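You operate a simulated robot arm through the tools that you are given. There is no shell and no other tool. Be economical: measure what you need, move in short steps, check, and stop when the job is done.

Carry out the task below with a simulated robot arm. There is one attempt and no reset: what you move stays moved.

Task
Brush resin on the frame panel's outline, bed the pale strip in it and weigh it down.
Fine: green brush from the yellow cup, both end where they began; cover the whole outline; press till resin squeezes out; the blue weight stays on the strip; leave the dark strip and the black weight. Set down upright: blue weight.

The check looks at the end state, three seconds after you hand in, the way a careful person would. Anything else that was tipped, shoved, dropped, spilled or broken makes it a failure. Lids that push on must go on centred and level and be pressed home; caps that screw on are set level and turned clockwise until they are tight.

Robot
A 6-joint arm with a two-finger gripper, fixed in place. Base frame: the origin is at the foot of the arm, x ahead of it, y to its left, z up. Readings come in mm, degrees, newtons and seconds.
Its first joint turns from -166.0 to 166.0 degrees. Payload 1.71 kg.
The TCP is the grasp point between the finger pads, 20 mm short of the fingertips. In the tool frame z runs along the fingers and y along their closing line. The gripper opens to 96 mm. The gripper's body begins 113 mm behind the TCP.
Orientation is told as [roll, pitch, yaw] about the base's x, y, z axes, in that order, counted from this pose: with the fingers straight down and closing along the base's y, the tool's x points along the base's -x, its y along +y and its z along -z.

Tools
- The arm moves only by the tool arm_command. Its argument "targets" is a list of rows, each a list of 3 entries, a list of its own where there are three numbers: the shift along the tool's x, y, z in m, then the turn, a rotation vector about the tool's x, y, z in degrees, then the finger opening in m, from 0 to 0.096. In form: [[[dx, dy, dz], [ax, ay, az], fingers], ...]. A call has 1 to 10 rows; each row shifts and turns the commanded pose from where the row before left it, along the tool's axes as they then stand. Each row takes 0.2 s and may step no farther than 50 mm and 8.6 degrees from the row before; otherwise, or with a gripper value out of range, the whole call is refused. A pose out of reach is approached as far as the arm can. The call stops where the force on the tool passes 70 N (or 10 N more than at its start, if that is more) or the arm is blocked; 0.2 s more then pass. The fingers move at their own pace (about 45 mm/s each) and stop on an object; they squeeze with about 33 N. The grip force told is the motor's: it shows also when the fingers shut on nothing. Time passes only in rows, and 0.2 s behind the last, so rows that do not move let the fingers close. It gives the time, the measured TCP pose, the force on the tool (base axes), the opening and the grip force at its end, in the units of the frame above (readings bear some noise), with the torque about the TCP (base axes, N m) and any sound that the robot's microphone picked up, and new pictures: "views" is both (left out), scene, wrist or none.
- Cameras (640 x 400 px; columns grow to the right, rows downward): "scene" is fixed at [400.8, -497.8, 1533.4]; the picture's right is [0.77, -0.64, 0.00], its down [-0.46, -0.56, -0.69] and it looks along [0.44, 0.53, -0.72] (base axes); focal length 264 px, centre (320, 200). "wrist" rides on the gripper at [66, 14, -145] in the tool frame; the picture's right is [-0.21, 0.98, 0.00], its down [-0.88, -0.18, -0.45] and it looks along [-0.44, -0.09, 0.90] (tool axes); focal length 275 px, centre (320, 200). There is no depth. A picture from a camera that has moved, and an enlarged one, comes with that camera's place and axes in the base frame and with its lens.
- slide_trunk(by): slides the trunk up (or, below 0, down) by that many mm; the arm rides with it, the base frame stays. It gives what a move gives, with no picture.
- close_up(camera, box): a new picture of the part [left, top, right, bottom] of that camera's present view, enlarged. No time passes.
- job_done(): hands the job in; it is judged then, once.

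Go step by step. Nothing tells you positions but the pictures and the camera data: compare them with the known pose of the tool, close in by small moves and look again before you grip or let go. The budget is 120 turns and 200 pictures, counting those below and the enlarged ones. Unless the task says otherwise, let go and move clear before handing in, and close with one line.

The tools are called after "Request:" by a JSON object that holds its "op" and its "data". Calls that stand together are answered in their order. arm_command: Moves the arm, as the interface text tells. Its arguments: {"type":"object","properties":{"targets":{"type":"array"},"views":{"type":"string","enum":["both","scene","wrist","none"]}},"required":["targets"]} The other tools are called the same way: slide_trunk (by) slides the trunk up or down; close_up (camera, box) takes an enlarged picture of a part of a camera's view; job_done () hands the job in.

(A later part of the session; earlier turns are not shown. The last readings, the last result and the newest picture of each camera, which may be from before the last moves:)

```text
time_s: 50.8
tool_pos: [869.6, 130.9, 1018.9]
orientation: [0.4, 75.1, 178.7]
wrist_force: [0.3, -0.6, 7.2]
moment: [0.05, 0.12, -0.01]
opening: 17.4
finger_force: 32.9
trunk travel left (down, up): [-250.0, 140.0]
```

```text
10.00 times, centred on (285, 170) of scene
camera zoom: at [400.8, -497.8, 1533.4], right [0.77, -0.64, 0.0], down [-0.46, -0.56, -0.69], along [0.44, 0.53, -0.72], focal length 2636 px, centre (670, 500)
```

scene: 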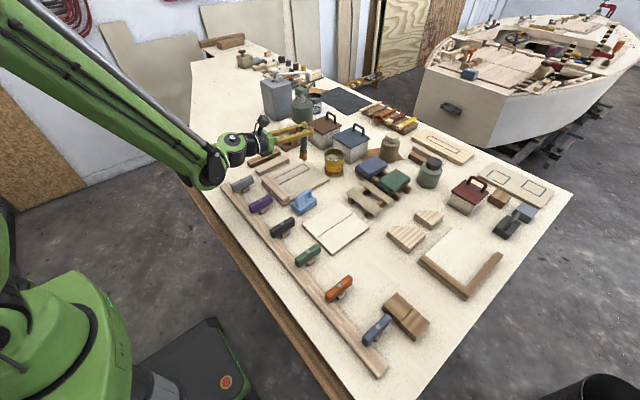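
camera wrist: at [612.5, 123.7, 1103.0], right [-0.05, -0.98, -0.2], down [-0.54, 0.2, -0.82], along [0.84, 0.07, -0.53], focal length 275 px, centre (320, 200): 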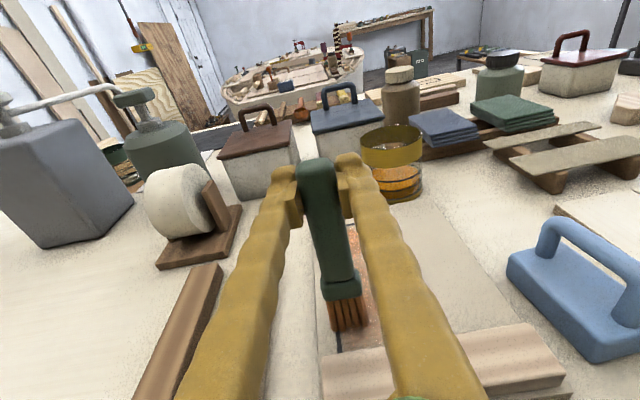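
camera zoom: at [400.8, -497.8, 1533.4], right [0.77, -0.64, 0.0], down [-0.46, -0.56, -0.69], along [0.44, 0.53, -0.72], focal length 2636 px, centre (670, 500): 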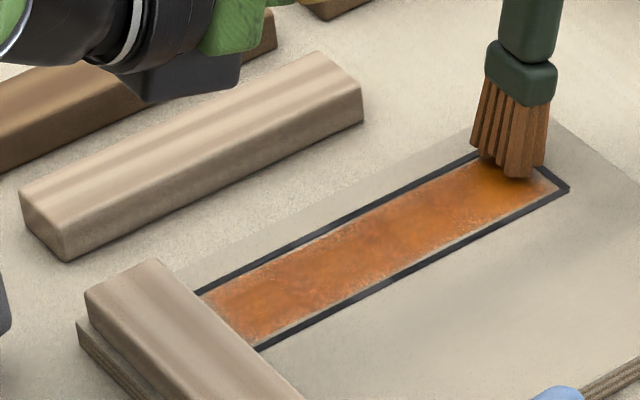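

Nearly fully covered. One last sweep along the far line and back along the lower edge.

Request:
{"op": "arm_command", "data": {"targets": [[[0.0024, 0, 0.0092], [0, 0, 0], 0.01], [[0, 0.01, 0], [0, 0, 0], 0.01], [[0, 0.0105, 0], [0, 0, 0], 0.01], [[-0.0077, 0, -0.029], [0, 0, 0], 0.01], [[-0.0077, 0, -0.029], [0, 0, 0], 0.01], [[-0.0077, 0, -0.029], [0, 0, 0], 0.01], [[-0.0072, 0, -0.027], [0, 0, 0], 0.01]], "views": "none"}}

Request:
{"op": "close_up", "data": {"camera": "scene", "box": [255, 150, 315, 190]}}

Request:
{"op": "close_up", "data": {"camera": "wrist", "box": [240, 250, 480, 400]}}

```text
time_s: 52.4
tool_pos: [761.1, 113.2, 1018.2]
orientation: [0.4, 75.1, 178.7]
wrist_force: [0.4, -0.1, -1.5]
moment: [0.02, 0.0, 0.01]
opening: 17.2
finger_force: 33.2
trunk travel left (down, up): [-250.0, 140.0]
```

```text
10.00 times, centred on (285, 170) of scene
camera zoom: at [400.8, -497.8, 1533.4], right [0.77, -0.64, 0.0], down [-0.46, -0.56, -0.69], along [0.44, 0.53, -0.72], focal length 2636 px, centre (670, 500)
```

zoom: 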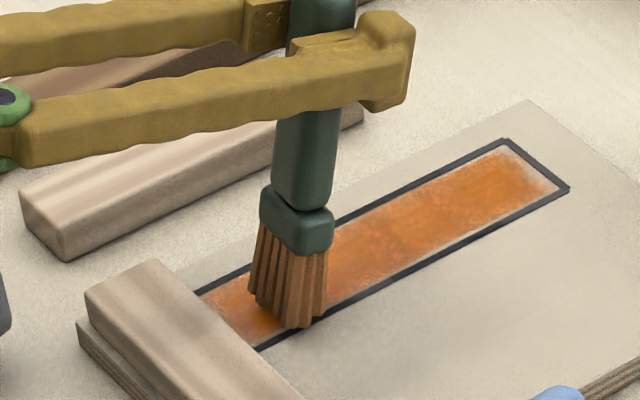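

```text
2.67 times, centred on (360, 325) of wrist
camera zoom: at [637.2, 103.5, 1119.1], right [-0.08, -0.98, -0.2], down [-0.65, 0.2, -0.73], along [0.76, 0.07, -0.65], focal length 734 px, centre (213, -133)
```

zoom: 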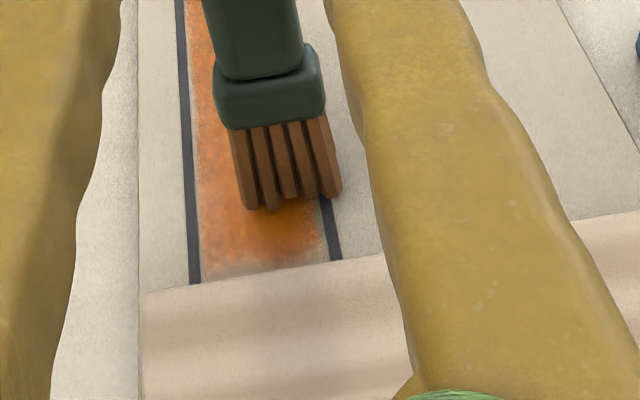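

Only the far right corner looks slightly thin. I'll stroke out to it with light pressure and scrub it.

Request:
{"op": "arm_command", "data": {"targets": [[[-0.0006, 0, 0.0002], [0, 0, 0], 0.01], [[0.0077, 0, 0.029], [0, 0, 0], 0.01], [[0.0077, 0, 0.029], [0, 0, 0], 0.01], [[0.0077, 0, 0.029], [0, 0, 0], 0.01], [[0.0069, 0, 0.0261], [0, 0, 0], 0.01], [[-0.0008, 0, 0.0002], [0, 0, 0], 0.01], [[0, -0.006, 0], [0, 0, 0], 0.01], [[0, 0.007, 0], [0, 0, 0], 0.01], [[-0.002, 0, -0.0077], [0, 0, 0], 0.01], [[0, 0, 0], [0, 0, 0], 0.01]], "views": "none"}}

Request:
{"op": "arm_command", "data": {"targets": [[[0.02, 0, -0.0053], [0, 0, 0], 0.01], [[0.048, 0, -0.0128], [0, 0, 0], 0.01], [[0.048, 0, -0.0128], [0, 0, 0], 0.01], [[0.04, 0, -0.0107], [0, 0, 0], 0.01]], "views": "both"}}

Request:
{"op": "close_up", "data": {"camera": "scene", "box": [255, 150, 315, 190]}}

```text
time_s: 54.6
tool_pos: [869.0, 110.6, 1017.8]
orientation: [0.3, 75.0, 178.7]
wrist_force: [0.9, 0.1, 14.7]
moment: [0.0, 0.18, -0.01]
opening: 17.2
finger_force: 32.7
trunk travel left (down, up): [-250.0, 140.0]
```

```text
time_s: 55.6
tool_pos: [869.7, 110.5, 1179.7]
orientation: [0.5, 75.2, 178.7]
wrist_force: [-0.3, -0.3, -1.0]
moment: [0.01, 0.01, -0.02]
opening: 17.5
finger_force: 33.0
trunk travel left (down, up): [-250.0, 140.0]
camera wrist: at [745.8, 99.7, 1279.2], right [-0.08, -0.98, -0.2], down [-0.65, 0.2, -0.73], along [0.76, 0.07, -0.65], focal length 275 px, centre (320, 200)
```

scene: 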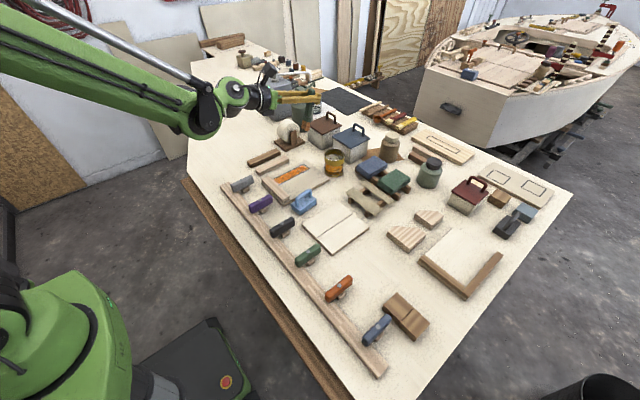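
wrist: 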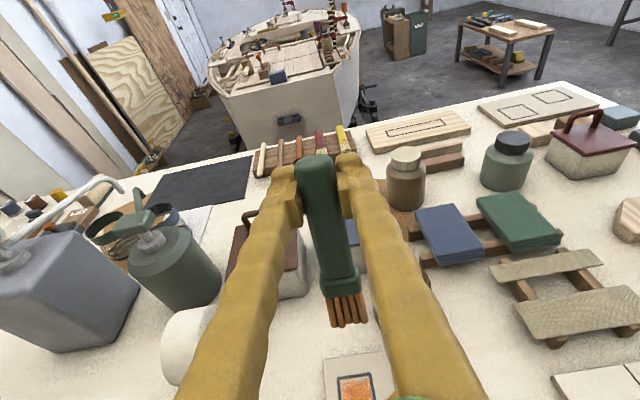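

```text
10.00 times, centred on (285, 170) of scene
camera zoom: at [400.8, -497.8, 1533.4], right [0.77, -0.64, 0.0], down [-0.46, -0.56, -0.69], along [0.44, 0.53, -0.72], focal length 2636 px, centre (670, 500)
```

zoom: 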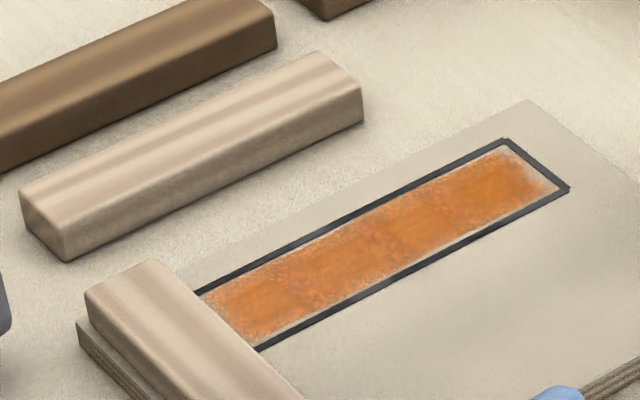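

Coverage is good except a light patch in the far right corner. I'll touch that corner once more, further out and with positive contact.

Request:
{"op": "arm_command", "data": {"targets": [[[0.0023, 0.001, 0.0087], [0, 0, 0], 0.01], [[-0.048, 0, 0.0128], [0, 0, 0], 0.01], [[-0.048, 0, 0.0128], [0, 0, 0], 0.01], [[-0.045, 0, 0.012], [0, 0, 0], 0.01], [[-0.013, 0, 0.0035], [0, 0, 0], 0.01], [[-0.002, 0, 0.0005], [0, 0, 0], 0.01], [[0, 0, 0], [0, 0, 0], 0.01]], "views": "none"}}

Request:
{"op": "close_up", "data": {"camera": "scene", "box": [275, 140, 335, 180]}}

```text
time_s: 57.2
tool_pos: [878.2, 108.6, 1016.6]
orientation: [0.3, 75.2, 178.8]
wrist_force: [4.6, 0.0, 18.5]
moment: [-0.03, -0.06, 0.04]
opening: 17.4
finger_force: 32.9
trunk travel left (down, up): [-250.0, 140.0]
```

```text
10.00 times, centred on (305, 160) of scene
camera zoom: at [400.8, -497.8, 1533.4], right [0.77, -0.64, 0.0], down [-0.46, -0.56, -0.69], along [0.44, 0.53, -0.72], focal length 2636 px, centre (470, 600)
```

zoom: 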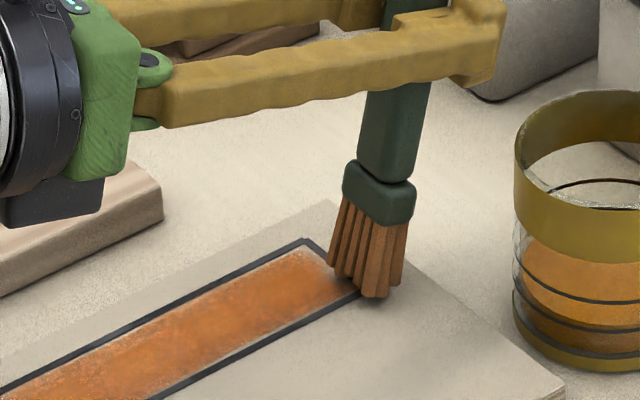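

On the corner now; scrubbing it and then lifting to check.

Request:
{"op": "arm_command", "data": {"targets": [[[0.0005, 0, 0], [0, 0, 0], 0.01], [[-0.0013, -0.003, -0.005], [0, 0, 0], 0.01], [[-0.0013, 0, -0.005], [0, 0, 0], 0.01], [[0, -0.006, 0], [0, 0, 0], 0.01], [[0.0013, 0, 0.005], [0, 0, 0], 0.01], [[0, 0.006, 0], [0, 0, 0], 0.01], [[-0.0026, 0, -0.01], [0, 0, 0], 0.01], [[0.02, 0, -0.0053], [0, 0, 0], 0.01], [[0.048, 0, -0.0128], [0, 0, 0], 0.01], [[0.048, 0, -0.0128], [0, 0, 0], 0.01]], "views": "none"}}

Request:
{"op": "close_up", "data": {"camera": "scene", "box": [255, 150, 315, 190]}}

```text
time_s: 59.4
tool_pos: [864.2, 111.2, 1138.6]
orientation: [0.4, 75.1, 178.7]
wrist_force: [-0.5, 0.4, -0.1]
moment: [0.03, 0.01, -0.02]
opening: 17.3
finger_force: 33.0
trunk travel left (down, up): [-250.0, 140.0]
```

```text
10.00 times, centred on (285, 170) of scene
camera zoom: at [400.8, -497.8, 1533.4], right [0.77, -0.64, 0.0], down [-0.46, -0.56, -0.69], along [0.44, 0.53, -0.72], focal length 2636 px, centre (670, 500)
```

zoom: 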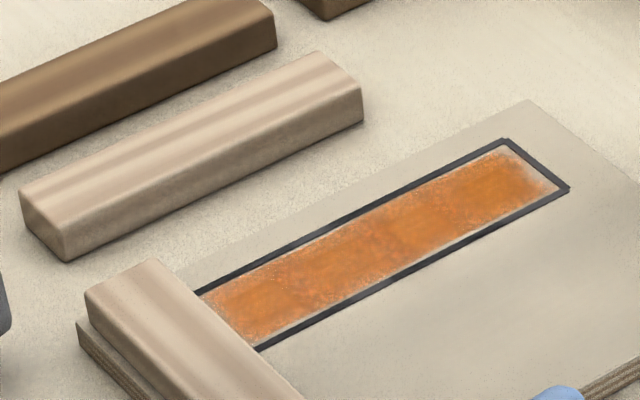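

The brush is now depleted, so I'll re-dip. Going back over the cup first and checking alignment.

Request:
{"op": "arm_command", "data": {"targets": [[[0, 0, 0], [0, 8.4, 0], 0.01], [[0.0035, 0.0295, 0.0303], [0, 0, 0], 0.01], [[0.0035, 0.0295, 0.0303], [0, 0, 0], 0.01], [[-0.03, 0, 0.0034], [0, 0, 0], 0.01]], "views": "none"}}

Request:
{"op": "close_up", "data": {"camera": "scene", "box": [295, 120, 375, 180]}}

Request:
{"op": "close_up", "data": {"camera": "wrist", "box": [240, 250, 480, 400]}}

```text
time_s: 60.4
tool_pos: [923.0, 49.2, 1107.6]
orientation: [0.7, 83.5, 179.0]
wrist_force: [0.6, 0.7, -0.8]
moment: [-0.01, -0.02, 0.04]
opening: 17.6
finger_force: 32.8
trunk travel left (down, up): [-250.0, 140.0]
```

```text
6.67 times, centred on (335, 150) of scene
camera zoom: at [400.8, -497.8, 1533.4], right [0.77, -0.64, 0.0], down [-0.46, -0.56, -0.69], along [0.44, 0.53, -0.72], focal length 1757 px, centre (220, 533)
```

zoom: 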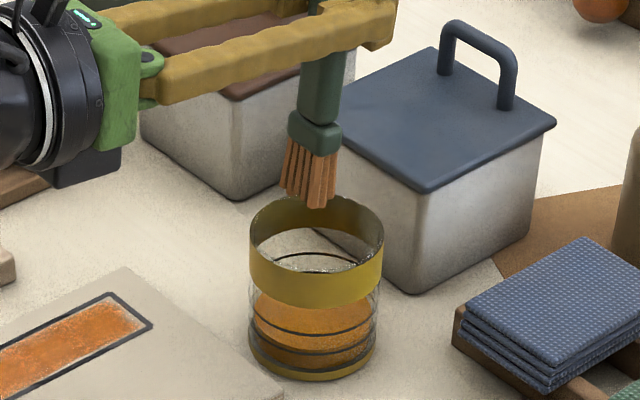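

```text
2.67 times, centred on (360, 325) of wrist
camera zoom: at [785.9, 38.7, 1189.5], right [-0.05, -0.98, -0.2], down [-0.54, 0.2, -0.82], along [0.84, 0.07, -0.53], focal length 734 px, centre (213, -133)
```

zoom: 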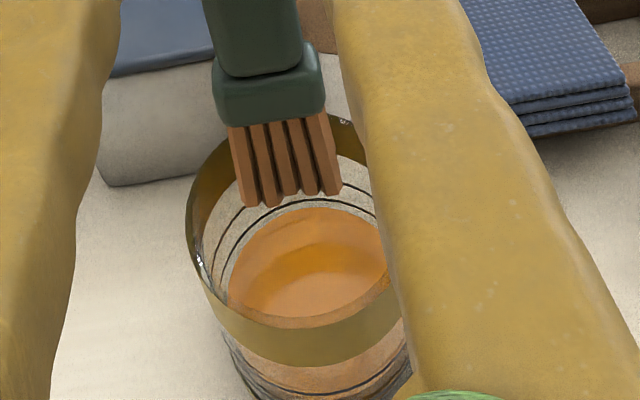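

Aligned. Dipping and lifting.

Request:
{"op": "arm_command", "data": {"targets": [[[-0.028, 0.001, 0.0032], [0, 0, 0], 0.01], [[-0.028, 0, 0.0032], [0, 0, 0], 0.01], [[-0.028, 0, 0.0032], [0, 0, 0], 0.01], [[0, 0, 0], [0, 0, 0], 0.01], [[0, 0, 0], [0, 0, 0], 0.01]], "views": "none"}}

Request:
{"op": "arm_command", "data": {"targets": [[[0.015, 0, -0.0017], [0, 0, 0], 0.01], [[0.015, 0, -0.0017], [0, 0, 0], 0.01], [[0, 0, 0], [0, 0, 0], 0.01], [[0, 0, 0], [0, 0, 0], 0.01], [[0.03, 0, -0.0034], [0, 0, 0], 0.01], [[0.04, 0, -0.0045], [0, 0, 0], 0.01], [[0, 0, 0], [0, 0, 0], 0.01]], "views": "none"}}

Request:
{"op": "close_up", "data": {"camera": "scene", "box": [295, 110, 375, 170]}}

```text
time_s: 61.6
tool_pos: [923.3, 49.1, 1023.8]
orientation: [0.9, 83.3, 179.4]
wrist_force: [0.4, 0.0, -0.2]
moment: [-0.02, -0.01, 0.01]
opening: 17.1
finger_force: 33.0
trunk travel left (down, up): [-250.0, 140.0]
```

```text
time_s: 63.2
tool_pos: [921.0, 48.3, 1125.3]
orientation: [0.9, 83.5, 179.3]
wrist_force: [-0.8, -0.4, 0.5]
moment: [0.0, 0.0, -0.03]
opening: 17.1
finger_force: 33.1
trunk travel left (down, up): [-250.0, 140.0]
```

```text
6.67 times, centred on (335, 140) of scene
camera zoom: at [400.8, -497.8, 1533.4], right [0.77, -0.64, 0.0], down [-0.46, -0.56, -0.69], along [0.44, 0.53, -0.72], focal length 1757 px, centre (220, 600)
```

zoom: 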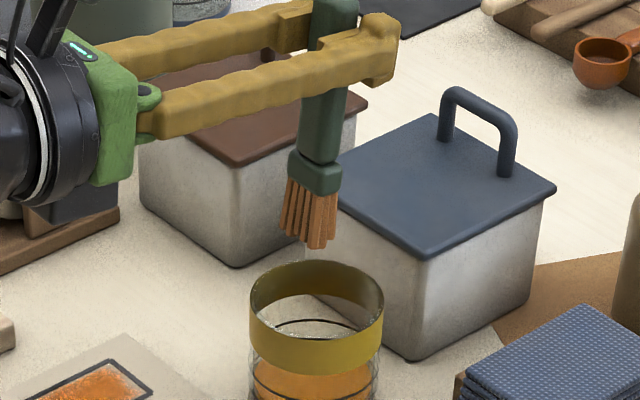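

Loaded again. Moving to the far right corner and lowering to near-contact.

Request:
{"op": "arm_command", "data": {"targets": [[[-0.0035, -0.032, -0.0308], [0, 0, 0], 0.01], [[-0.0035, -0.032, -0.0308], [0, 0, 0], 0.01], [[-0.045, 0, 0.0051], [0, 0, 0], 0.01], [[-0.045, 0, 0.0051], [0, 0, 0], 0.01], [[-0.012, 0, 0.0014], [0, 0, 0], 0.01], [[-0.0015, 0, 0.0002], [0, 0, 0], 0.01], [[-0.0015, 0, 0.0002], [0, 0, 0], 0.01]], "views": "none"}}

Request:
{"op": "close_up", "data": {"camera": "scene", "box": [275, 140, 335, 180]}}

Request:
{"op": "close_up", "data": {"camera": "wrist", "box": [240, 250, 480, 400]}}

```text
time_s: 64.8
tool_pos: [862.3, 114.8, 1019.7]
orientation: [1.0, 83.5, 179.3]
wrist_force: [3.1, -0.5, 20.4]
moment: [0.01, -0.26, 0.01]
opening: 17.2
finger_force: 32.5
trunk travel left (down, up): [-250.0, 140.0]
```

```text
10.00 times, centred on (305, 160) of scene
camera zoom: at [400.8, -497.8, 1533.4], right [0.77, -0.64, 0.0], down [-0.46, -0.56, -0.69], along [0.44, 0.53, -0.72], focal length 2636 px, centre (470, 600)
```

zoom: 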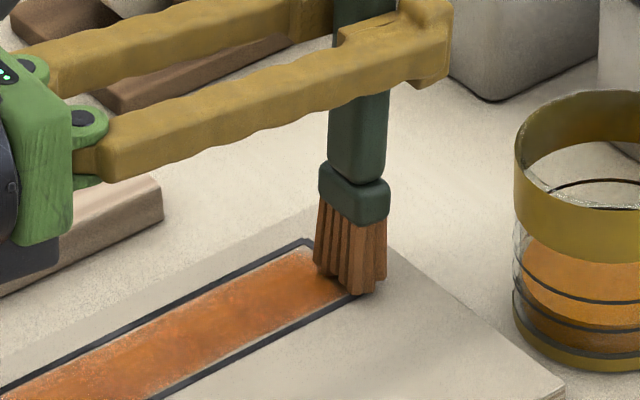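

```text
2.67 times, centred on (360, 325) of wrist
camera zoom: at [724.7, 104.8, 1100.6], right [-0.05, -0.98, -0.2], down [-0.54, 0.2, -0.82], along [0.84, 0.07, -0.53], focal length 734 px, centre (213, -133)
```

zoom: 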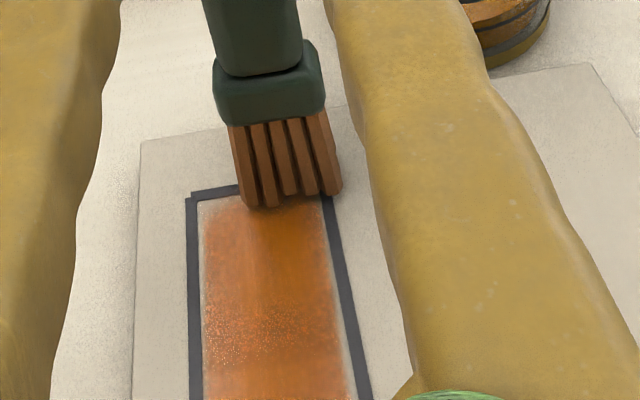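

On the corner in contact. Easing slightly, scrubbing the far end, then a second coat along the left lane.

Request:
{"op": "arm_command", "data": {"targets": [[[0.0008, 0, 0], [0, 0, 0], 0.01], [[-0.0011, 0, -0.0099], [0, 0, 0], 0.01], [[0.0011, 0, 0.0099], [0, 0, 0], 0.01], [[0, -0.008, 0], [0, 0, 0], 0.01], [[0, -0.008, 0], [0, 0, 0], 0.01], [[-0.0034, 0, -0.0298], [0, 0, 0], 0.01], [[-0.0034, 0, -0.0298], [0, 0, 0], 0.01], [[-0.0034, 0, -0.0298], [0, 0, 0], 0.01], [[-0.0027, 0, -0.0238], [0, 0, 0], 0.01]], "views": "none"}}

Request:
{"op": "close_up", "data": {"camera": "scene", "box": [255, 150, 315, 190]}}

Request:
{"op": "close_up", "data": {"camera": "wrist", "box": [240, 250, 480, 400]}}

```text
time_s: 66.8
tool_pos: [749.6, 134.0, 1019.9]
orientation: [0.7, 83.5, 178.9]
wrist_force: [-1.2, 0.5, 10.7]
moment: [0.1, 0.07, 0.0]
opening: 17.6
finger_force: 32.9
trunk travel left (down, up): [-250.0, 140.0]
```

```text
10.00 times, centred on (285, 170) of scene
camera zoom: at [400.8, -497.8, 1533.4], right [0.77, -0.64, 0.0], down [-0.46, -0.56, -0.69], along [0.44, 0.53, -0.72], focal length 2636 px, centre (670, 500)
```

zoom: 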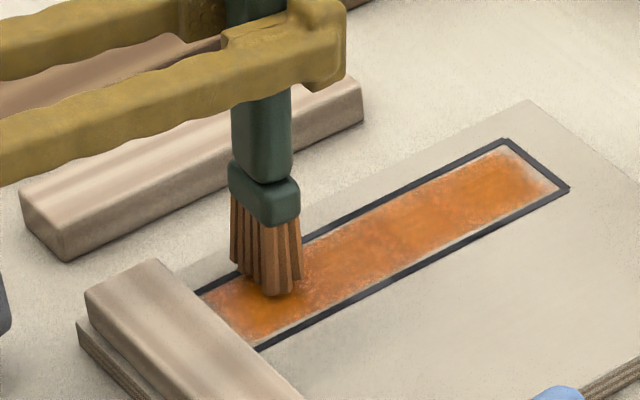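

```text
2.67 times, centred on (360, 325) of wrist
camera zoom: at [612.5, 124.6, 1100.0], right [-0.05, -0.98, -0.2], down [-0.54, 0.2, -0.82], along [0.84, 0.07, -0.53], focal length 734 px, centre (213, -133)
```

zoom: 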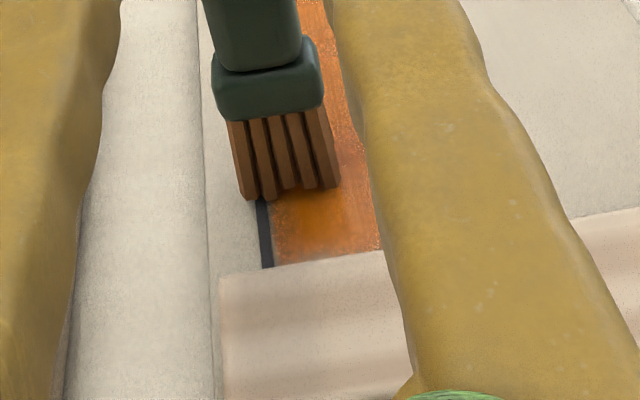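

Coverage is saturated and complete up to the rail. Now I'll lift and return the brush, retracing my path: up, across, untilt, turn to yaw 90.

Request:
{"op": "arm_command", "data": {"targets": [[[0.02, 0, -0.0023], [0, 0, 0], 0.01], [[0.049, 0, -0.0056], [0, 0, 0], 0.01], [[0.049, 0, -0.0056], [0, 0, 0], 0.01], [[0.049, 0, -0.0056], [0, 0, 0], 0.01], [[0, 0.045, 0], [0, 0, 0], 0.01], [[0, 0.045, 0], [0, 0, 0], 0.01], [[0, 0.045, 0], [0, 0, 0], 0.01], [[0, 0.045, 0], [0, 0, 0], 0.01], [[0, 0.045, 0], [0, 0, 0], 0.01], [[0, 0.03, 0], [0, 0, 0], 0.01]], "views": "none"}}

Request:
{"op": "arm_command", "data": {"targets": [[[0, 0, 0], [0, -8.35, 0], 0.01], [[0, 0, 0], [0, -8.35, 0], 0.01], [[0, 0, 0], [0, -8.35, 0], 0.01], [[0, 0, 0], [0, -8.35, 0], 0.01], [[0, 0, 0], [0, -8.35, 0], 0.01], [[0, 0, 0], [0, -8.35, 0], 0.01], [[0, 0, 0], [0, -8.35, 0], 0.01], [[0, 0, 0], [0, -8.35, 0], 0.01], [[0, 0, 0], [0, -8.35, 0], 0.01], [[0, 0, 0], [0, -8.35, 0], 0.01]], "views": "scene"}}

```text
time_s: 69.0
tool_pos: [748.6, -40.5, 1186.2]
orientation: [1.5, 83.7, 177.7]
wrist_force: [0.1, -0.4, -0.5]
moment: [-0.01, 0.01, 0.0]
opening: 17.4
finger_force: 33.1
out of reach, approached as far as the arm can: row 8, 9, 10
trunk travel left (down, up): [-250.0, 140.0]
```

```text
time_s: 71.2
tool_pos: [742.2, 65.3, 1187.2]
orientation: [0.3, -0.1, 177.8]
wrist_force: [-0.9, 0.2, 0.7]
moment: [-0.01, -0.05, 0.01]
opening: 17.4
finger_force: 33.1
out of reach, approached as far as the arm can: row 1, 2, 3, 4, 5, 6, 7, 8, 9, 10
trunk travel left (down, up): [-250.0, 140.0]
```

scene: 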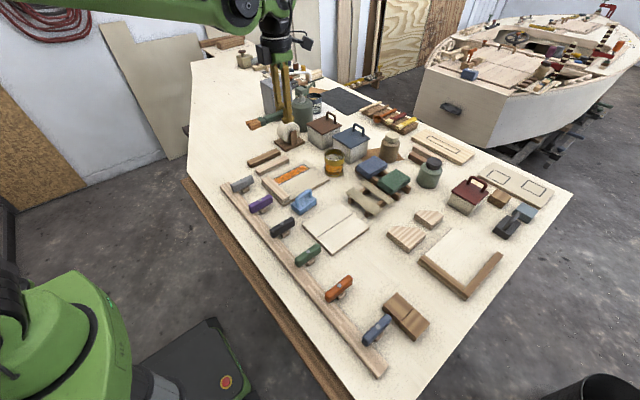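

The tool is down again with the brush safe. Now turning back to yaw 90.

Request:
{"op": "arm_command", "data": {"targets": [[[0, 0, 0], [0, 0, 8.5], 0.01], [[0, 0, 0], [0, 0, 8.5], 0.01], [[0, 0, 0], [0, 0, 8.5], 0.01], [[0, 0, 0], [0, 0, 8.5], 0.01], [[0, 0, 0], [0, 0, 8.5], 0.01], [[0, 0, 0], [0, 0, 8.5], 0.01], [[0, 0, 0], [0, 0, 8.5], 0.01], [[0, 0, 0], [0, 0, 8.5], 0.01], [[0, 0, 0], [0, 0, 8.5], 0.01], [[0, 0, 0], [0, 0, 8.5], 0.01]], "views": "none"}}

Request:
{"op": "arm_command", "data": {"targets": [[[0, 0, -0.02], [0, 0, 2.7], 0.01], [[0.045, 0, 0], [0, 0, 0], 0.01], [[0.045, 0, 0], [0, 0, 0], 0.01], [[0.045, 0, 0], [0, 0, 0], 0.01], [[0.045, 0, 0], [0, 0, 0], 0.01], [[0.045, 0, 0], [0, 0, 0], 0.01], [[0.045, 0, 0], [0, 0, 0], 0.01]], "views": "wrist"}}

```text
time_s: 73.4
tool_pos: [743.0, 63.9, 1187.2]
orientation: [0.0, 0.1, 93.2]
wrist_force: [0.3, -0.2, -0.6]
moment: [-0.01, -0.01, 0.01]
opening: 17.2
finger_force: 33.3
trunk travel left (down, up): [-250.0, 140.0]
```

```text
time_s: 75.0
tool_pos: [745.0, -206.1, 1206.8]
orientation: [-0.1, 0.1, 90.6]
wrist_force: [-0.4, 0.7, 0.0]
moment: [-0.02, -0.02, 0.0]
opening: 17.3
finger_force: 33.3
trunk travel left (down, up): [-250.0, 140.0]
camera wrist: at [731.6, -271.2, 1352.0], right [-0.98, 0.2, 0.0], down [0.18, 0.88, 0.44], along [0.09, 0.43, -0.9], focal length 275 px, centre (320, 200)
```

wrist: 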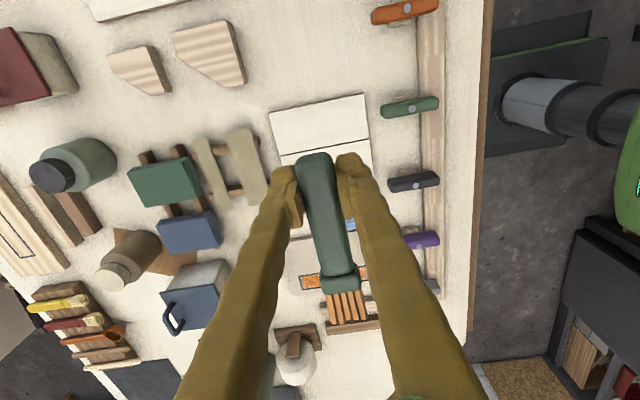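

Moving over the brush rest, staying high.

Request:
{"op": "arm_command", "data": {"targets": [[[0.039, 0.0071, 0], [0, 0, 0], 0.01], [[0.039, 0.0071, 0], [0, 0, 0], 0.01], [[0.039, 0.0071, 0], [0, 0, 0], 0.01], [[0.039, 0.0071, 0], [0, 0, 0.6], 0.01], [[0.039, 0.0071, 0.02], [0, 0, 0], 0.01], [[0.039, 0.0071, 0.04], [0, 0, 0], 0.01], [[0.039, 0.0071, 0.03], [0, 0, 0], 0.01], [[0.039, 0.0071, 0.03], [0, 0, 0], 0.01], [[0, 0, 0.045], [0, 0, 0], 0.01]], "views": "both"}}

Request:
{"op": "close_up", "data": {"camera": "wrist", "box": [220, 120, 460, 270]}}

Request:
{"op": "close_up", "data": {"camera": "scene", "box": [360, 250, 460, 330]}}

```text
refused: row 6 steps farther than a row can; nothing moved
```

```text
2.67 times, centred on (340, 195) of wrist
camera zoom: at [731.6, -271.2, 1352.0], right [-0.98, 0.2, 0.0], down [0.18, 0.88, 0.44], along [0.09, 0.43, -0.9], focal length 734 px, centre (267, 213)
```

zoom: 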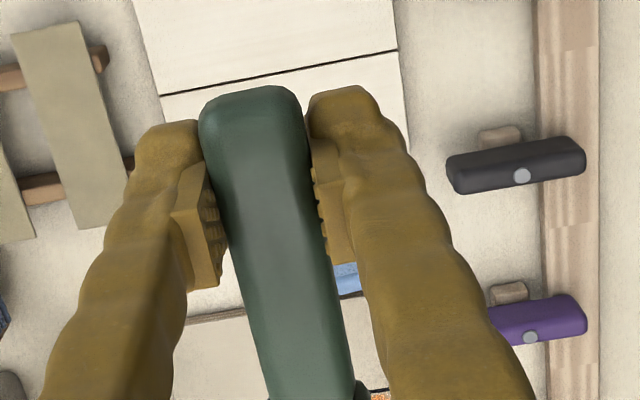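

```text
5.00 times, centred on (410, 290) of scene
camera zoom: at [400.8, -497.8, 1533.4], right [0.77, -0.64, 0.0], down [-0.46, -0.56, -0.69], along [0.44, 0.53, -0.72], focal length 1318 px, centre (-130, -250)
```

zoom: 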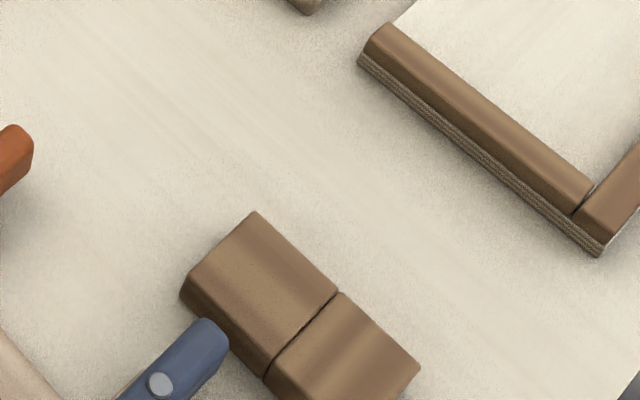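

Step too long; splitting it up. The brush has slid about 10 mm in the grip, which I'll account for when placing it.

Request:
{"op": "arm_command", "data": {"targets": [[[0.039, 0.0071, 0], [0, 0, 0], 0.01], [[0.039, 0.0071, 0], [0, 0, 0], 0.01], [[0.039, 0.0071, 0], [0, 0, 0], 0.01], [[0.039, 0.0071, 0], [0, 0, 0.6], 0.01], [[0.039, 0.0071, 0.02], [0, 0, 0], 0.01], [[0.039, 0.0071, 0.025], [0, 0, 0], 0.01], [[0.039, 0.0071, 0.025], [0, 0, 0], 0.01], [[0.039, 0.0071, 0.025], [0, 0, 0], 0.01], [[0, 0, 0.045], [0, 0, 0], 0.01], [[0, 0, 0.045], [0, 0, 0], 0.01]], "views": "both"}}

Request:
{"op": "close_up", "data": {"camera": "wrist", "box": [220, 120, 460, 270]}}

Request:
{"op": "close_up", "data": {"camera": "scene", "box": [360, 250, 460, 330]}}

```text
time_s: 77.2
tool_pos: [690.8, -517.4, 1022.8]
orientation: [0.0, 0.1, 90.1]
wrist_force: [0.1, -0.2, -0.6]
moment: [-0.01, 0.0, -0.01]
opening: 17.4
finger_force: 32.7
trunk travel left (down, up): [-250.0, 140.0]
camera wrist: at [677.4, -583.5, 1167.6], right [-0.98, 0.21, 0.0], down [0.18, 0.88, 0.44], along [0.09, 0.43, -0.9], focal length 275 px, centre (320, 200)
```

scene: 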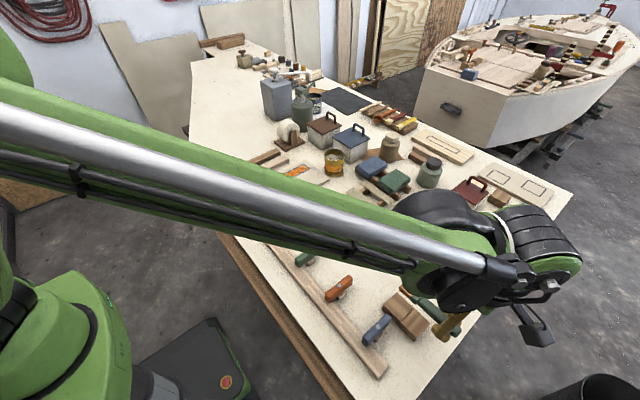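
wrist: 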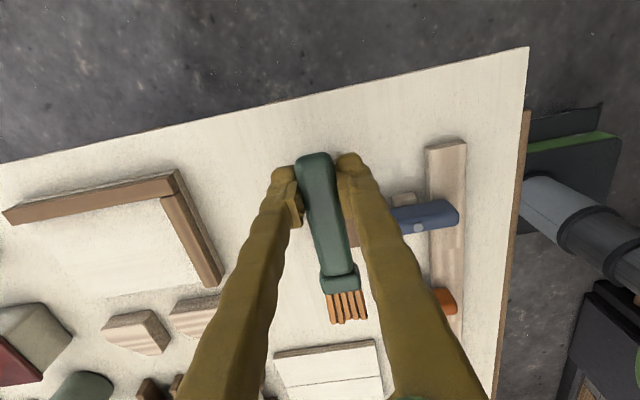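

```text
2.67 times, centred on (340, 195) of wrist
camera zoom: at [677.4, -583.5, 1167.6], right [-0.98, 0.21, 0.0], down [0.18, 0.88, 0.44], along [0.09, 0.43, -0.9], focal length 734 px, centre (267, 213)
```

zoom: 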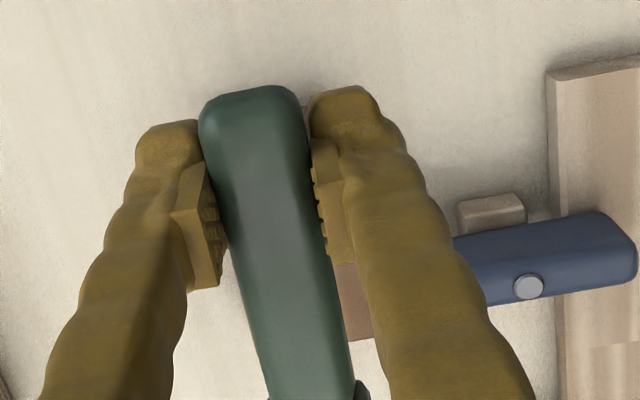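

```text
5.00 times, centred on (410, 290) of scene
camera zoom: at [400.8, -497.8, 1533.4], right [0.77, -0.64, 0.0], down [-0.46, -0.56, -0.69], along [0.44, 0.53, -0.72], focal length 1318 px, centre (-130, -250)
```

zoom: 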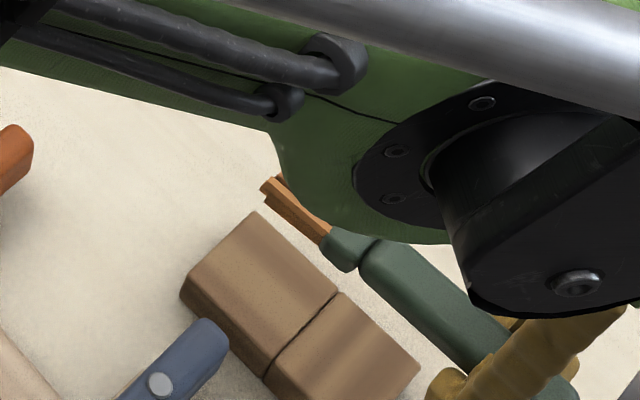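

The brush is over its rest with the block unmoved. Lowering toward set-down height.

Request:
{"op": "arm_command", "data": {"targets": [[[0, 0, 0.03], [0, 0, 0], 0.01], [[0, 0, 0.03], [0, 0, 0], 0.01], [[0, 0, 0.02], [0, 0, 0], 0.01], [[0, 0, 0.004], [0, 0, 0], 0.01], [[0, 0, 0.003], [0, 0, 0], 0.01], [[0, 0, 0], [0, 0, 0], 0.01]], "views": "none"}}

Request:
{"op": "close_up", "data": {"camera": "wrist", "box": [220, 120, 460, 270]}}

```text
time_s: 78.6
tool_pos: [689.8, -517.8, 936.5]
orientation: [-0.1, 0.2, 90.0]
wrist_force: [-0.4, -0.1, 4.5]
moment: [0.45, 0.02, -0.01]
opening: 17.5
finger_force: 32.9
trunk travel left (down, up): [-250.0, 140.0]
```

```text
2.67 times, centred on (340, 195) of wrist
camera zoom: at [676.2, -583.8, 1081.5], right [-0.98, 0.21, 0.0], down [0.18, 0.88, 0.44], along [0.09, 0.43, -0.9], focal length 734 px, centre (267, 213)
```

zoom: 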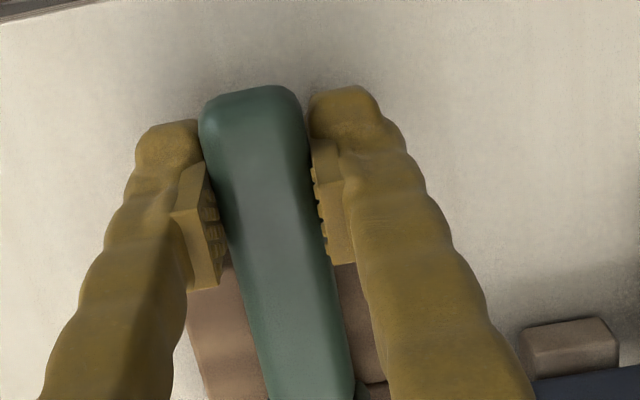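

Touching at the ferrule end. Lowering 2 mm more and releasing.

Request:
{"op": "arm_command", "data": {"targets": [[[0, 0, 0.0025], [0, 0, 0], 0.01], [[0, 0, 0], [0, 0, 0], 0.02], [[0, 0, 0], [0, 0, 0], 0.03], [[0, 0, 0], [0, 0, 0], 0.034], [[0, 0, -0.02], [0, 0, 0], 0.034], [[0, 0, -0.04], [0, 0, 0], 0.034], [[0.03, 0, -0.02], [0, 0, 0], 0.034]], "views": "wrist"}}

Request:
{"op": "close_up", "data": {"camera": "wrist", "box": [220, 120, 460, 270]}}

```text
time_s: 80.2
tool_pos: [690.9, -545.4, 1014.9]
orientation: [0.1, 0.2, 90.0]
wrist_force: [0.4, -0.2, 0.7]
moment: [-0.09, 0.01, 0.0]
opening: 33.7
finger_force: 0.1
trunk travel left (down, up): [-250.0, 140.0]
camera wrist: at [676.8, -612.0, 1160.1], right [-0.98, 0.21, 0.0], down [0.18, 0.88, 0.44], along [0.09, 0.43, -0.9], focal length 275 px, centre (320, 200)
```

wrist: 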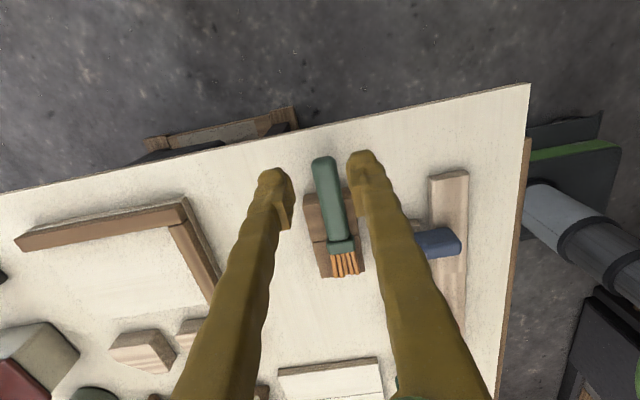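

```text
2.67 times, centred on (340, 195) of wrist
camera zoom: at [676.8, -612.0, 1160.1], right [-0.98, 0.21, 0.0], down [0.18, 0.88, 0.44], along [0.09, 0.43, -0.9], focal length 734 px, centre (267, 213)
```

zoom: 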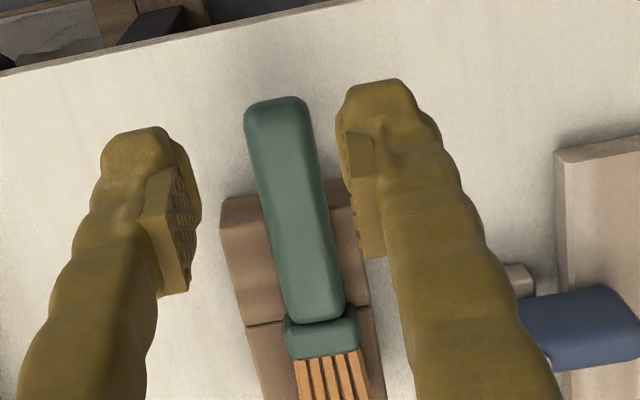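

The brush lies straight on its rest, with the tail at y≈-542. I'll push it 38 mm inwards with closed fingers to its original spot.

Request:
{"op": "arm_command", "data": {"targets": [[[0.025, 0.002, 0], [0, 0, 0], 0.0], [[0, 0, 0.03], [0, 0, 0], 0.0], [[0, 0, 0.025], [0, 0, 0], 0.0], [[0, 0, 0.0125], [0, 0, 0], 0.0], [[-0.008, 0, 0], [0, 0, 0], 0.0]], "views": "wrist"}}

Request:
{"op": "close_up", "data": {"camera": "wrist", "box": [220, 120, 460, 270]}}

```text
time_s: 81.4
tool_pos: [688.4, -564.4, 946.1]
orientation: [0.0, 0.1, 90.0]
wrist_force: [-0.2, -0.3, -0.5]
moment: [0.02, 0.01, -0.02]
opening: 0.0
finger_force: 29.4
trunk travel left (down, up): [-250.0, 140.0]
camera wrist: at [674.2, -630.3, 1091.5], right [-0.98, 0.21, 0.0], down [0.18, 0.88, 0.44], along [0.09, 0.43, -0.9], focal length 275 px, centre (320, 200)
```

wrist: 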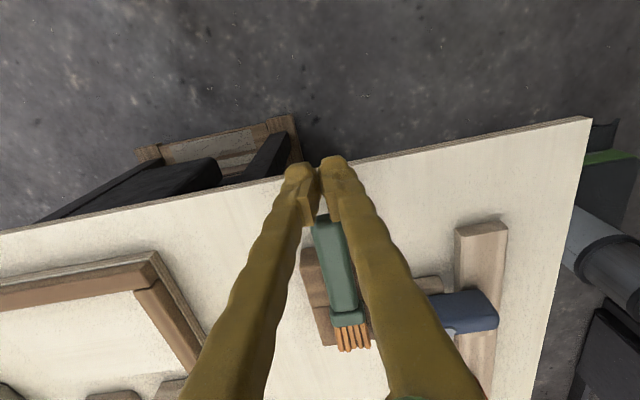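

```text
2.67 times, centred on (340, 195) of wrist
camera zoom: at [674.2, -630.3, 1091.5], right [-0.98, 0.21, 0.0], down [0.18, 0.88, 0.44], along [0.09, 0.43, -0.9], focal length 734 px, centre (267, 213)
```

zoom: 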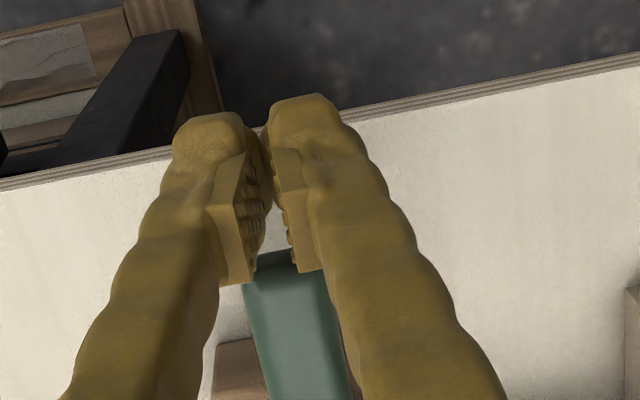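

Aligned behind the tail. Pushing slowly in +y.

Request:
{"op": "arm_command", "data": {"targets": [[[-0.008, 0, 0], [0, 0, 0], 0.0], [[-0.006, 0, 0], [0, 0, 0], 0.0], [[-0.006, 0, 0], [0, 0, 0], 0.0], [[-0.006, 0, 0], [0, 0, 0], 0.0], [[-0.006, 0, 0], [0, 0, 0], 0.0], [[-0.006, 0, 0], [0, 0, 0], 0.0], [[-0.005, 0, 0], [0, 0, 0], 0.0]], "views": "wrist"}}

Request:
{"op": "close_up", "data": {"camera": "wrist", "box": [220, 160, 460, 310]}}

Request:
{"op": "close_up", "data": {"camera": "scene", "box": [360, 270, 456, 330]}}

```text
time_s: 83.0
tool_pos: [689.1, -522.6, 946.5]
orientation: [0.0, 0.2, 90.0]
wrist_force: [-0.1, 0.4, 0.7]
moment: [-0.03, -0.02, -0.01]
opening: 0.0
finger_force: 29.3
trunk travel left (down, up): [-250.0, 140.0]
camera wrist: at [674.7, -587.4, 1091.3], right [-0.98, 0.21, 0.0], down [0.18, 0.88, 0.44], along [0.09, 0.43, -0.9], focal length 275 px, centre (320, 200)
```

wrist: 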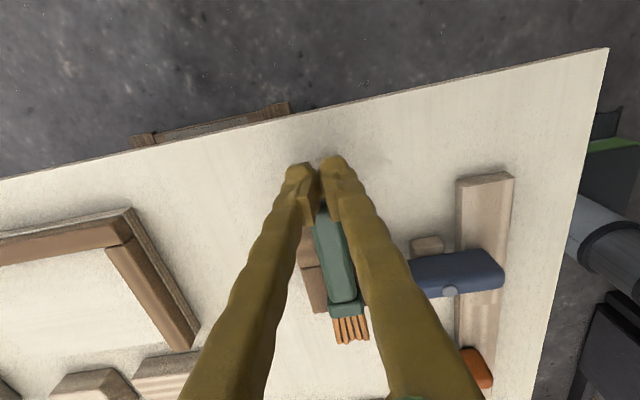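

```text
2.67 times, centred on (340, 235) of wrist
camera zoom: at [674.7, -587.4, 1091.3], right [-0.98, 0.21, 0.0], down [0.18, 0.88, 0.44], along [0.09, 0.43, -0.9], focal length 734 px, centre (267, 107)
```

zoom: 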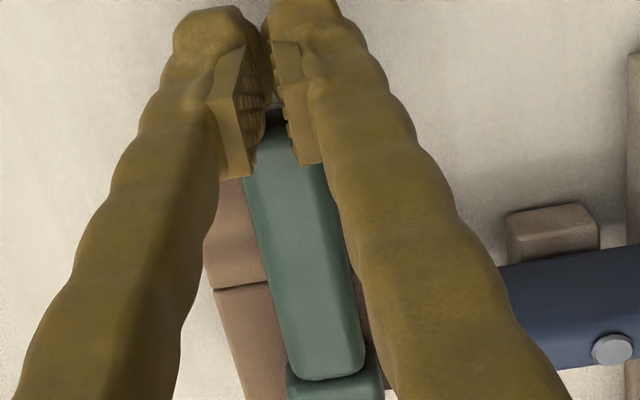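

```text
6.67 times, centred on (408, 300) of scene
camera zoom: at [400.8, -497.8, 1533.4], right [0.77, -0.64, 0.0], down [-0.46, -0.56, -0.69], along [0.44, 0.53, -0.72], focal length 1757 px, centre (-267, -467)
```

zoom: 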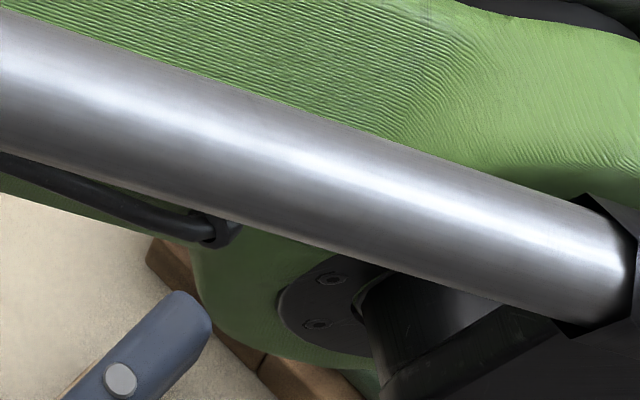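

The brush is within a few mm of its original place. Pushing 4 mm more, then retreating and checking.

Request:
{"op": "arm_command", "data": {"targets": [[[-0.004, 0, 0], [0, 0, 0], 0.0], [[0.02, 0, 0], [0, 0, 0], 0.0], [[0.02, 0, -0.03], [0, 0, 0], 0.0], [[0, 0, -0.049], [0, 0, 0], 0.05], [[0, 0, -0.049], [0, 0, 0], 0.05], [[-0.045, 0, -0.02], [0, 0, 0], 0.09], [[-0.045, 0, -0.02], [0, 0, 0], 0.09], [[-0.045, 0, -0.02], [0, 0, 0], 0.09], [[-0.045, 0, 0], [0, 0, 0], 0.09], [[-0.045, 0, 0], [0, 0, 0], 0.09]], "views": "both"}}

Request:
{"op": "close_up", "data": {"camera": "scene", "box": [360, 270, 456, 330]}}

Request:
{"op": "close_up", "data": {"camera": "wrist", "box": [220, 0, 460, 150]}}

```text
time_s: 85.2
tool_pos: [690.1, -332.9, 1132.9]
orientation: [-0.1, 0.1, 90.0]
wrist_force: [-0.3, 0.0, 0.3]
moment: [0.05, -0.02, 0.0]
opening: 90.1
finger_force: 0.1
trunk travel left (down, up): [-250.0, 140.0]
camera wrist: at [675.6, -398.6, 1277.8], right [-0.98, 0.21, 0.0], down [0.18, 0.88, 0.44], along [0.09, 0.43, -0.9], focal length 275 px, centre (320, 200)
```

scene: 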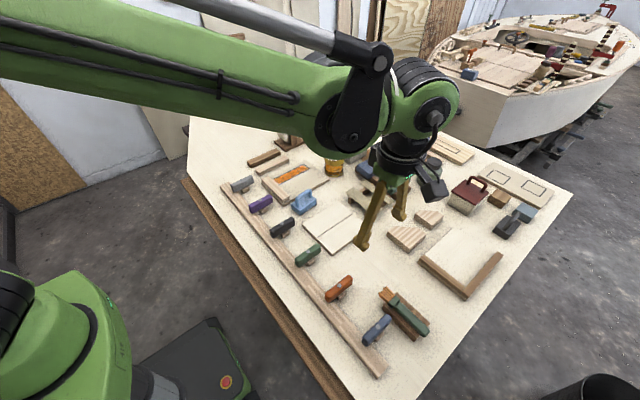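
wrist: 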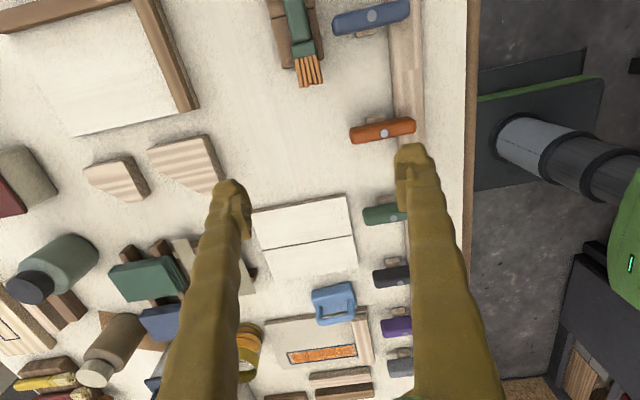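

```text
6.67 times, centred on (408, 300) of scene
camera zoom: at [400.8, -497.8, 1533.4], right [0.77, -0.64, 0.0], down [-0.46, -0.56, -0.69], along [0.44, 0.53, -0.72], focal length 1757 px, centre (-267, -467)
```

zoom: 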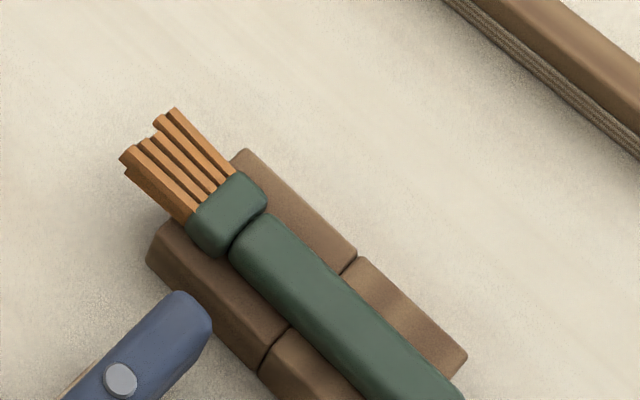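

```text
2.67 times, centred on (340, 75) of wrist
camera zoom: at [675.6, -398.6, 1277.8], right [-0.98, 0.21, 0.0], down [0.18, 0.88, 0.44], along [0.09, 0.43, -0.9], focal length 734 px, centre (267, 533)
```

zoom: 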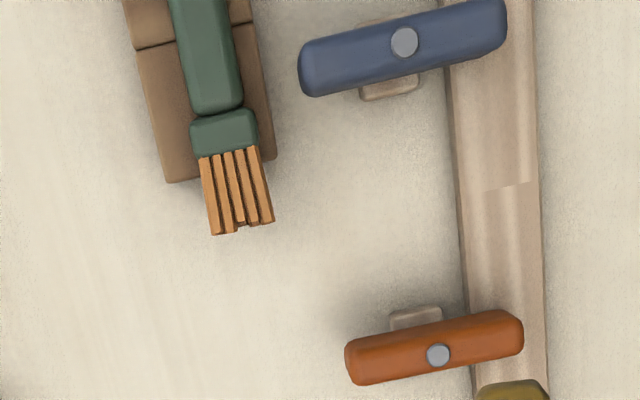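

The brush is back within about a millimetre of its original pose. Next is the pale strip, near (750, 217) along x. I'll turn to yaw 0 and travel there.

Request:
{"op": "arm_command", "data": {"targets": [[[0, 0, -0.01], [0, 0, 8.5], 0.06], [[0, 0, -0.01], [0, 0, 8.5], 0.06], [[0, 0, -0.01], [0, 0, 8.5], 0.06], [[0, 0, -0.01], [0, 0, 8.5], 0.06], [[0, 0, 0], [0, 0, 8.5], 0.06], [[0, 0, 0], [0, 0, 8.5], 0.06], [[0, 0, 0], [0, 0, 8.5], 0.06], [[0, 0, 0], [0, 0, 8.5], 0.06], [[0, 0, 0], [0, 0, 8.5], 0.06], [[0, 0, 0], [0, 0, 8.5], 0.06]], "views": "none"}}

Request:
{"op": "arm_command", "data": {"targets": [[[0, 0, 0], [0, 0, 5], 0.06], [[-0.005, 0.049, 0], [0, 0, 0], 0.06], [[-0.005, 0.049, 0], [0, 0, 0], 0.06], [[-0.005, 0.049, 0], [0, 0, 0], 0.06], [[-0.005, 0.049, 0], [0, 0, 0], 0.06], [[-0.005, 0.049, 0], [0, 0, 0], 0.06], [[-0.005, 0.049, 0], [0, 0, 0], 0.06], [[-0.005, 0.049, 0], [0, 0, 0], 0.06], [[-0.005, 0.049, 0], [0, 0, 0], 0.06], [[-0.005, 0.049, 0], [0, 0, 0], 0.06]], "views": "none"}}

Request:
{"op": "arm_command", "data": {"targets": [[[-0.005, 0.049, 0], [0, 0, 0], 0.06], [[-0.005, 0.049, 0], [0, 0, 0], 0.06]], "views": "wrist"}}

Request:
{"op": "close_up", "data": {"camera": "wrist", "box": [200, 80, 440, 230]}}

```text
time_s: 87.4
tool_pos: [687.6, -333.1, 1173.9]
orientation: [-0.1, 0.0, 5.0]
wrist_force: [-0.7, -0.5, -0.2]
moment: [0.01, 0.0, -0.01]
opening: 60.1
finger_force: 0.1
trunk travel left (down, up): [-250.0, 140.0]
```

```text
time_s: 89.6
tool_pos: [733.1, 109.0, 1173.1]
orientation: [-0.1, 0.1, 0.0]
wrist_force: [0.8, -0.7, -0.5]
moment: [0.02, 0.01, 0.01]
opening: 60.1
finger_force: 0.1
trunk travel left (down, up): [-250.0, 140.0]
```

```text
time_s: 90.2
tool_pos: [743.2, 207.1, 1171.5]
orientation: [-0.2, 0.0, 0.0]
wrist_force: [0.0, -0.1, 0.3]
moment: [0.01, 0.03, 0.01]
opening: 59.9
finger_force: 0.1
trunk travel left (down, up): [-250.0, 140.0]
camera wrist: at [677.4, 219.8, 1317.5], right [0.21, 0.98, 0.0], down [0.88, -0.18, 0.44], along [0.44, -0.09, -0.9], focal length 275 px, centre (320, 200)
```

wrist: 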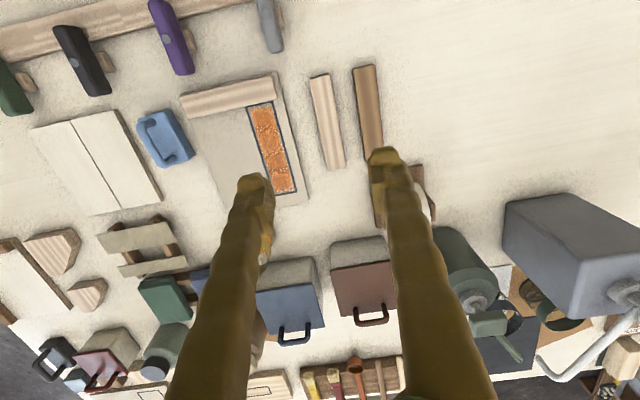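

```text
2.67 times, centred on (320, 155) of wrist
camera zoom: at [677.4, 219.8, 1317.5], right [0.21, 0.98, 0.0], down [0.88, -0.18, 0.44], along [0.44, -0.09, -0.9], focal length 734 px, centre (320, 320)
```

zoom: 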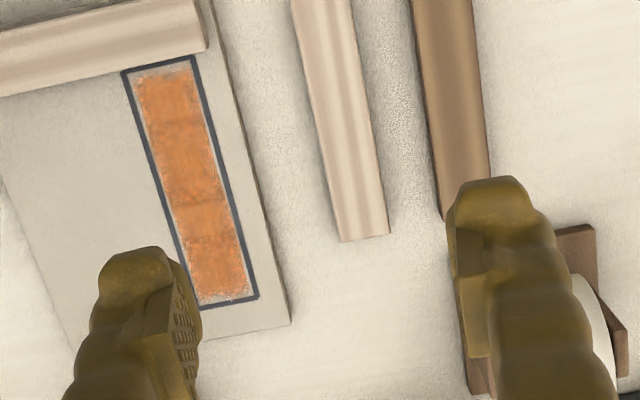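

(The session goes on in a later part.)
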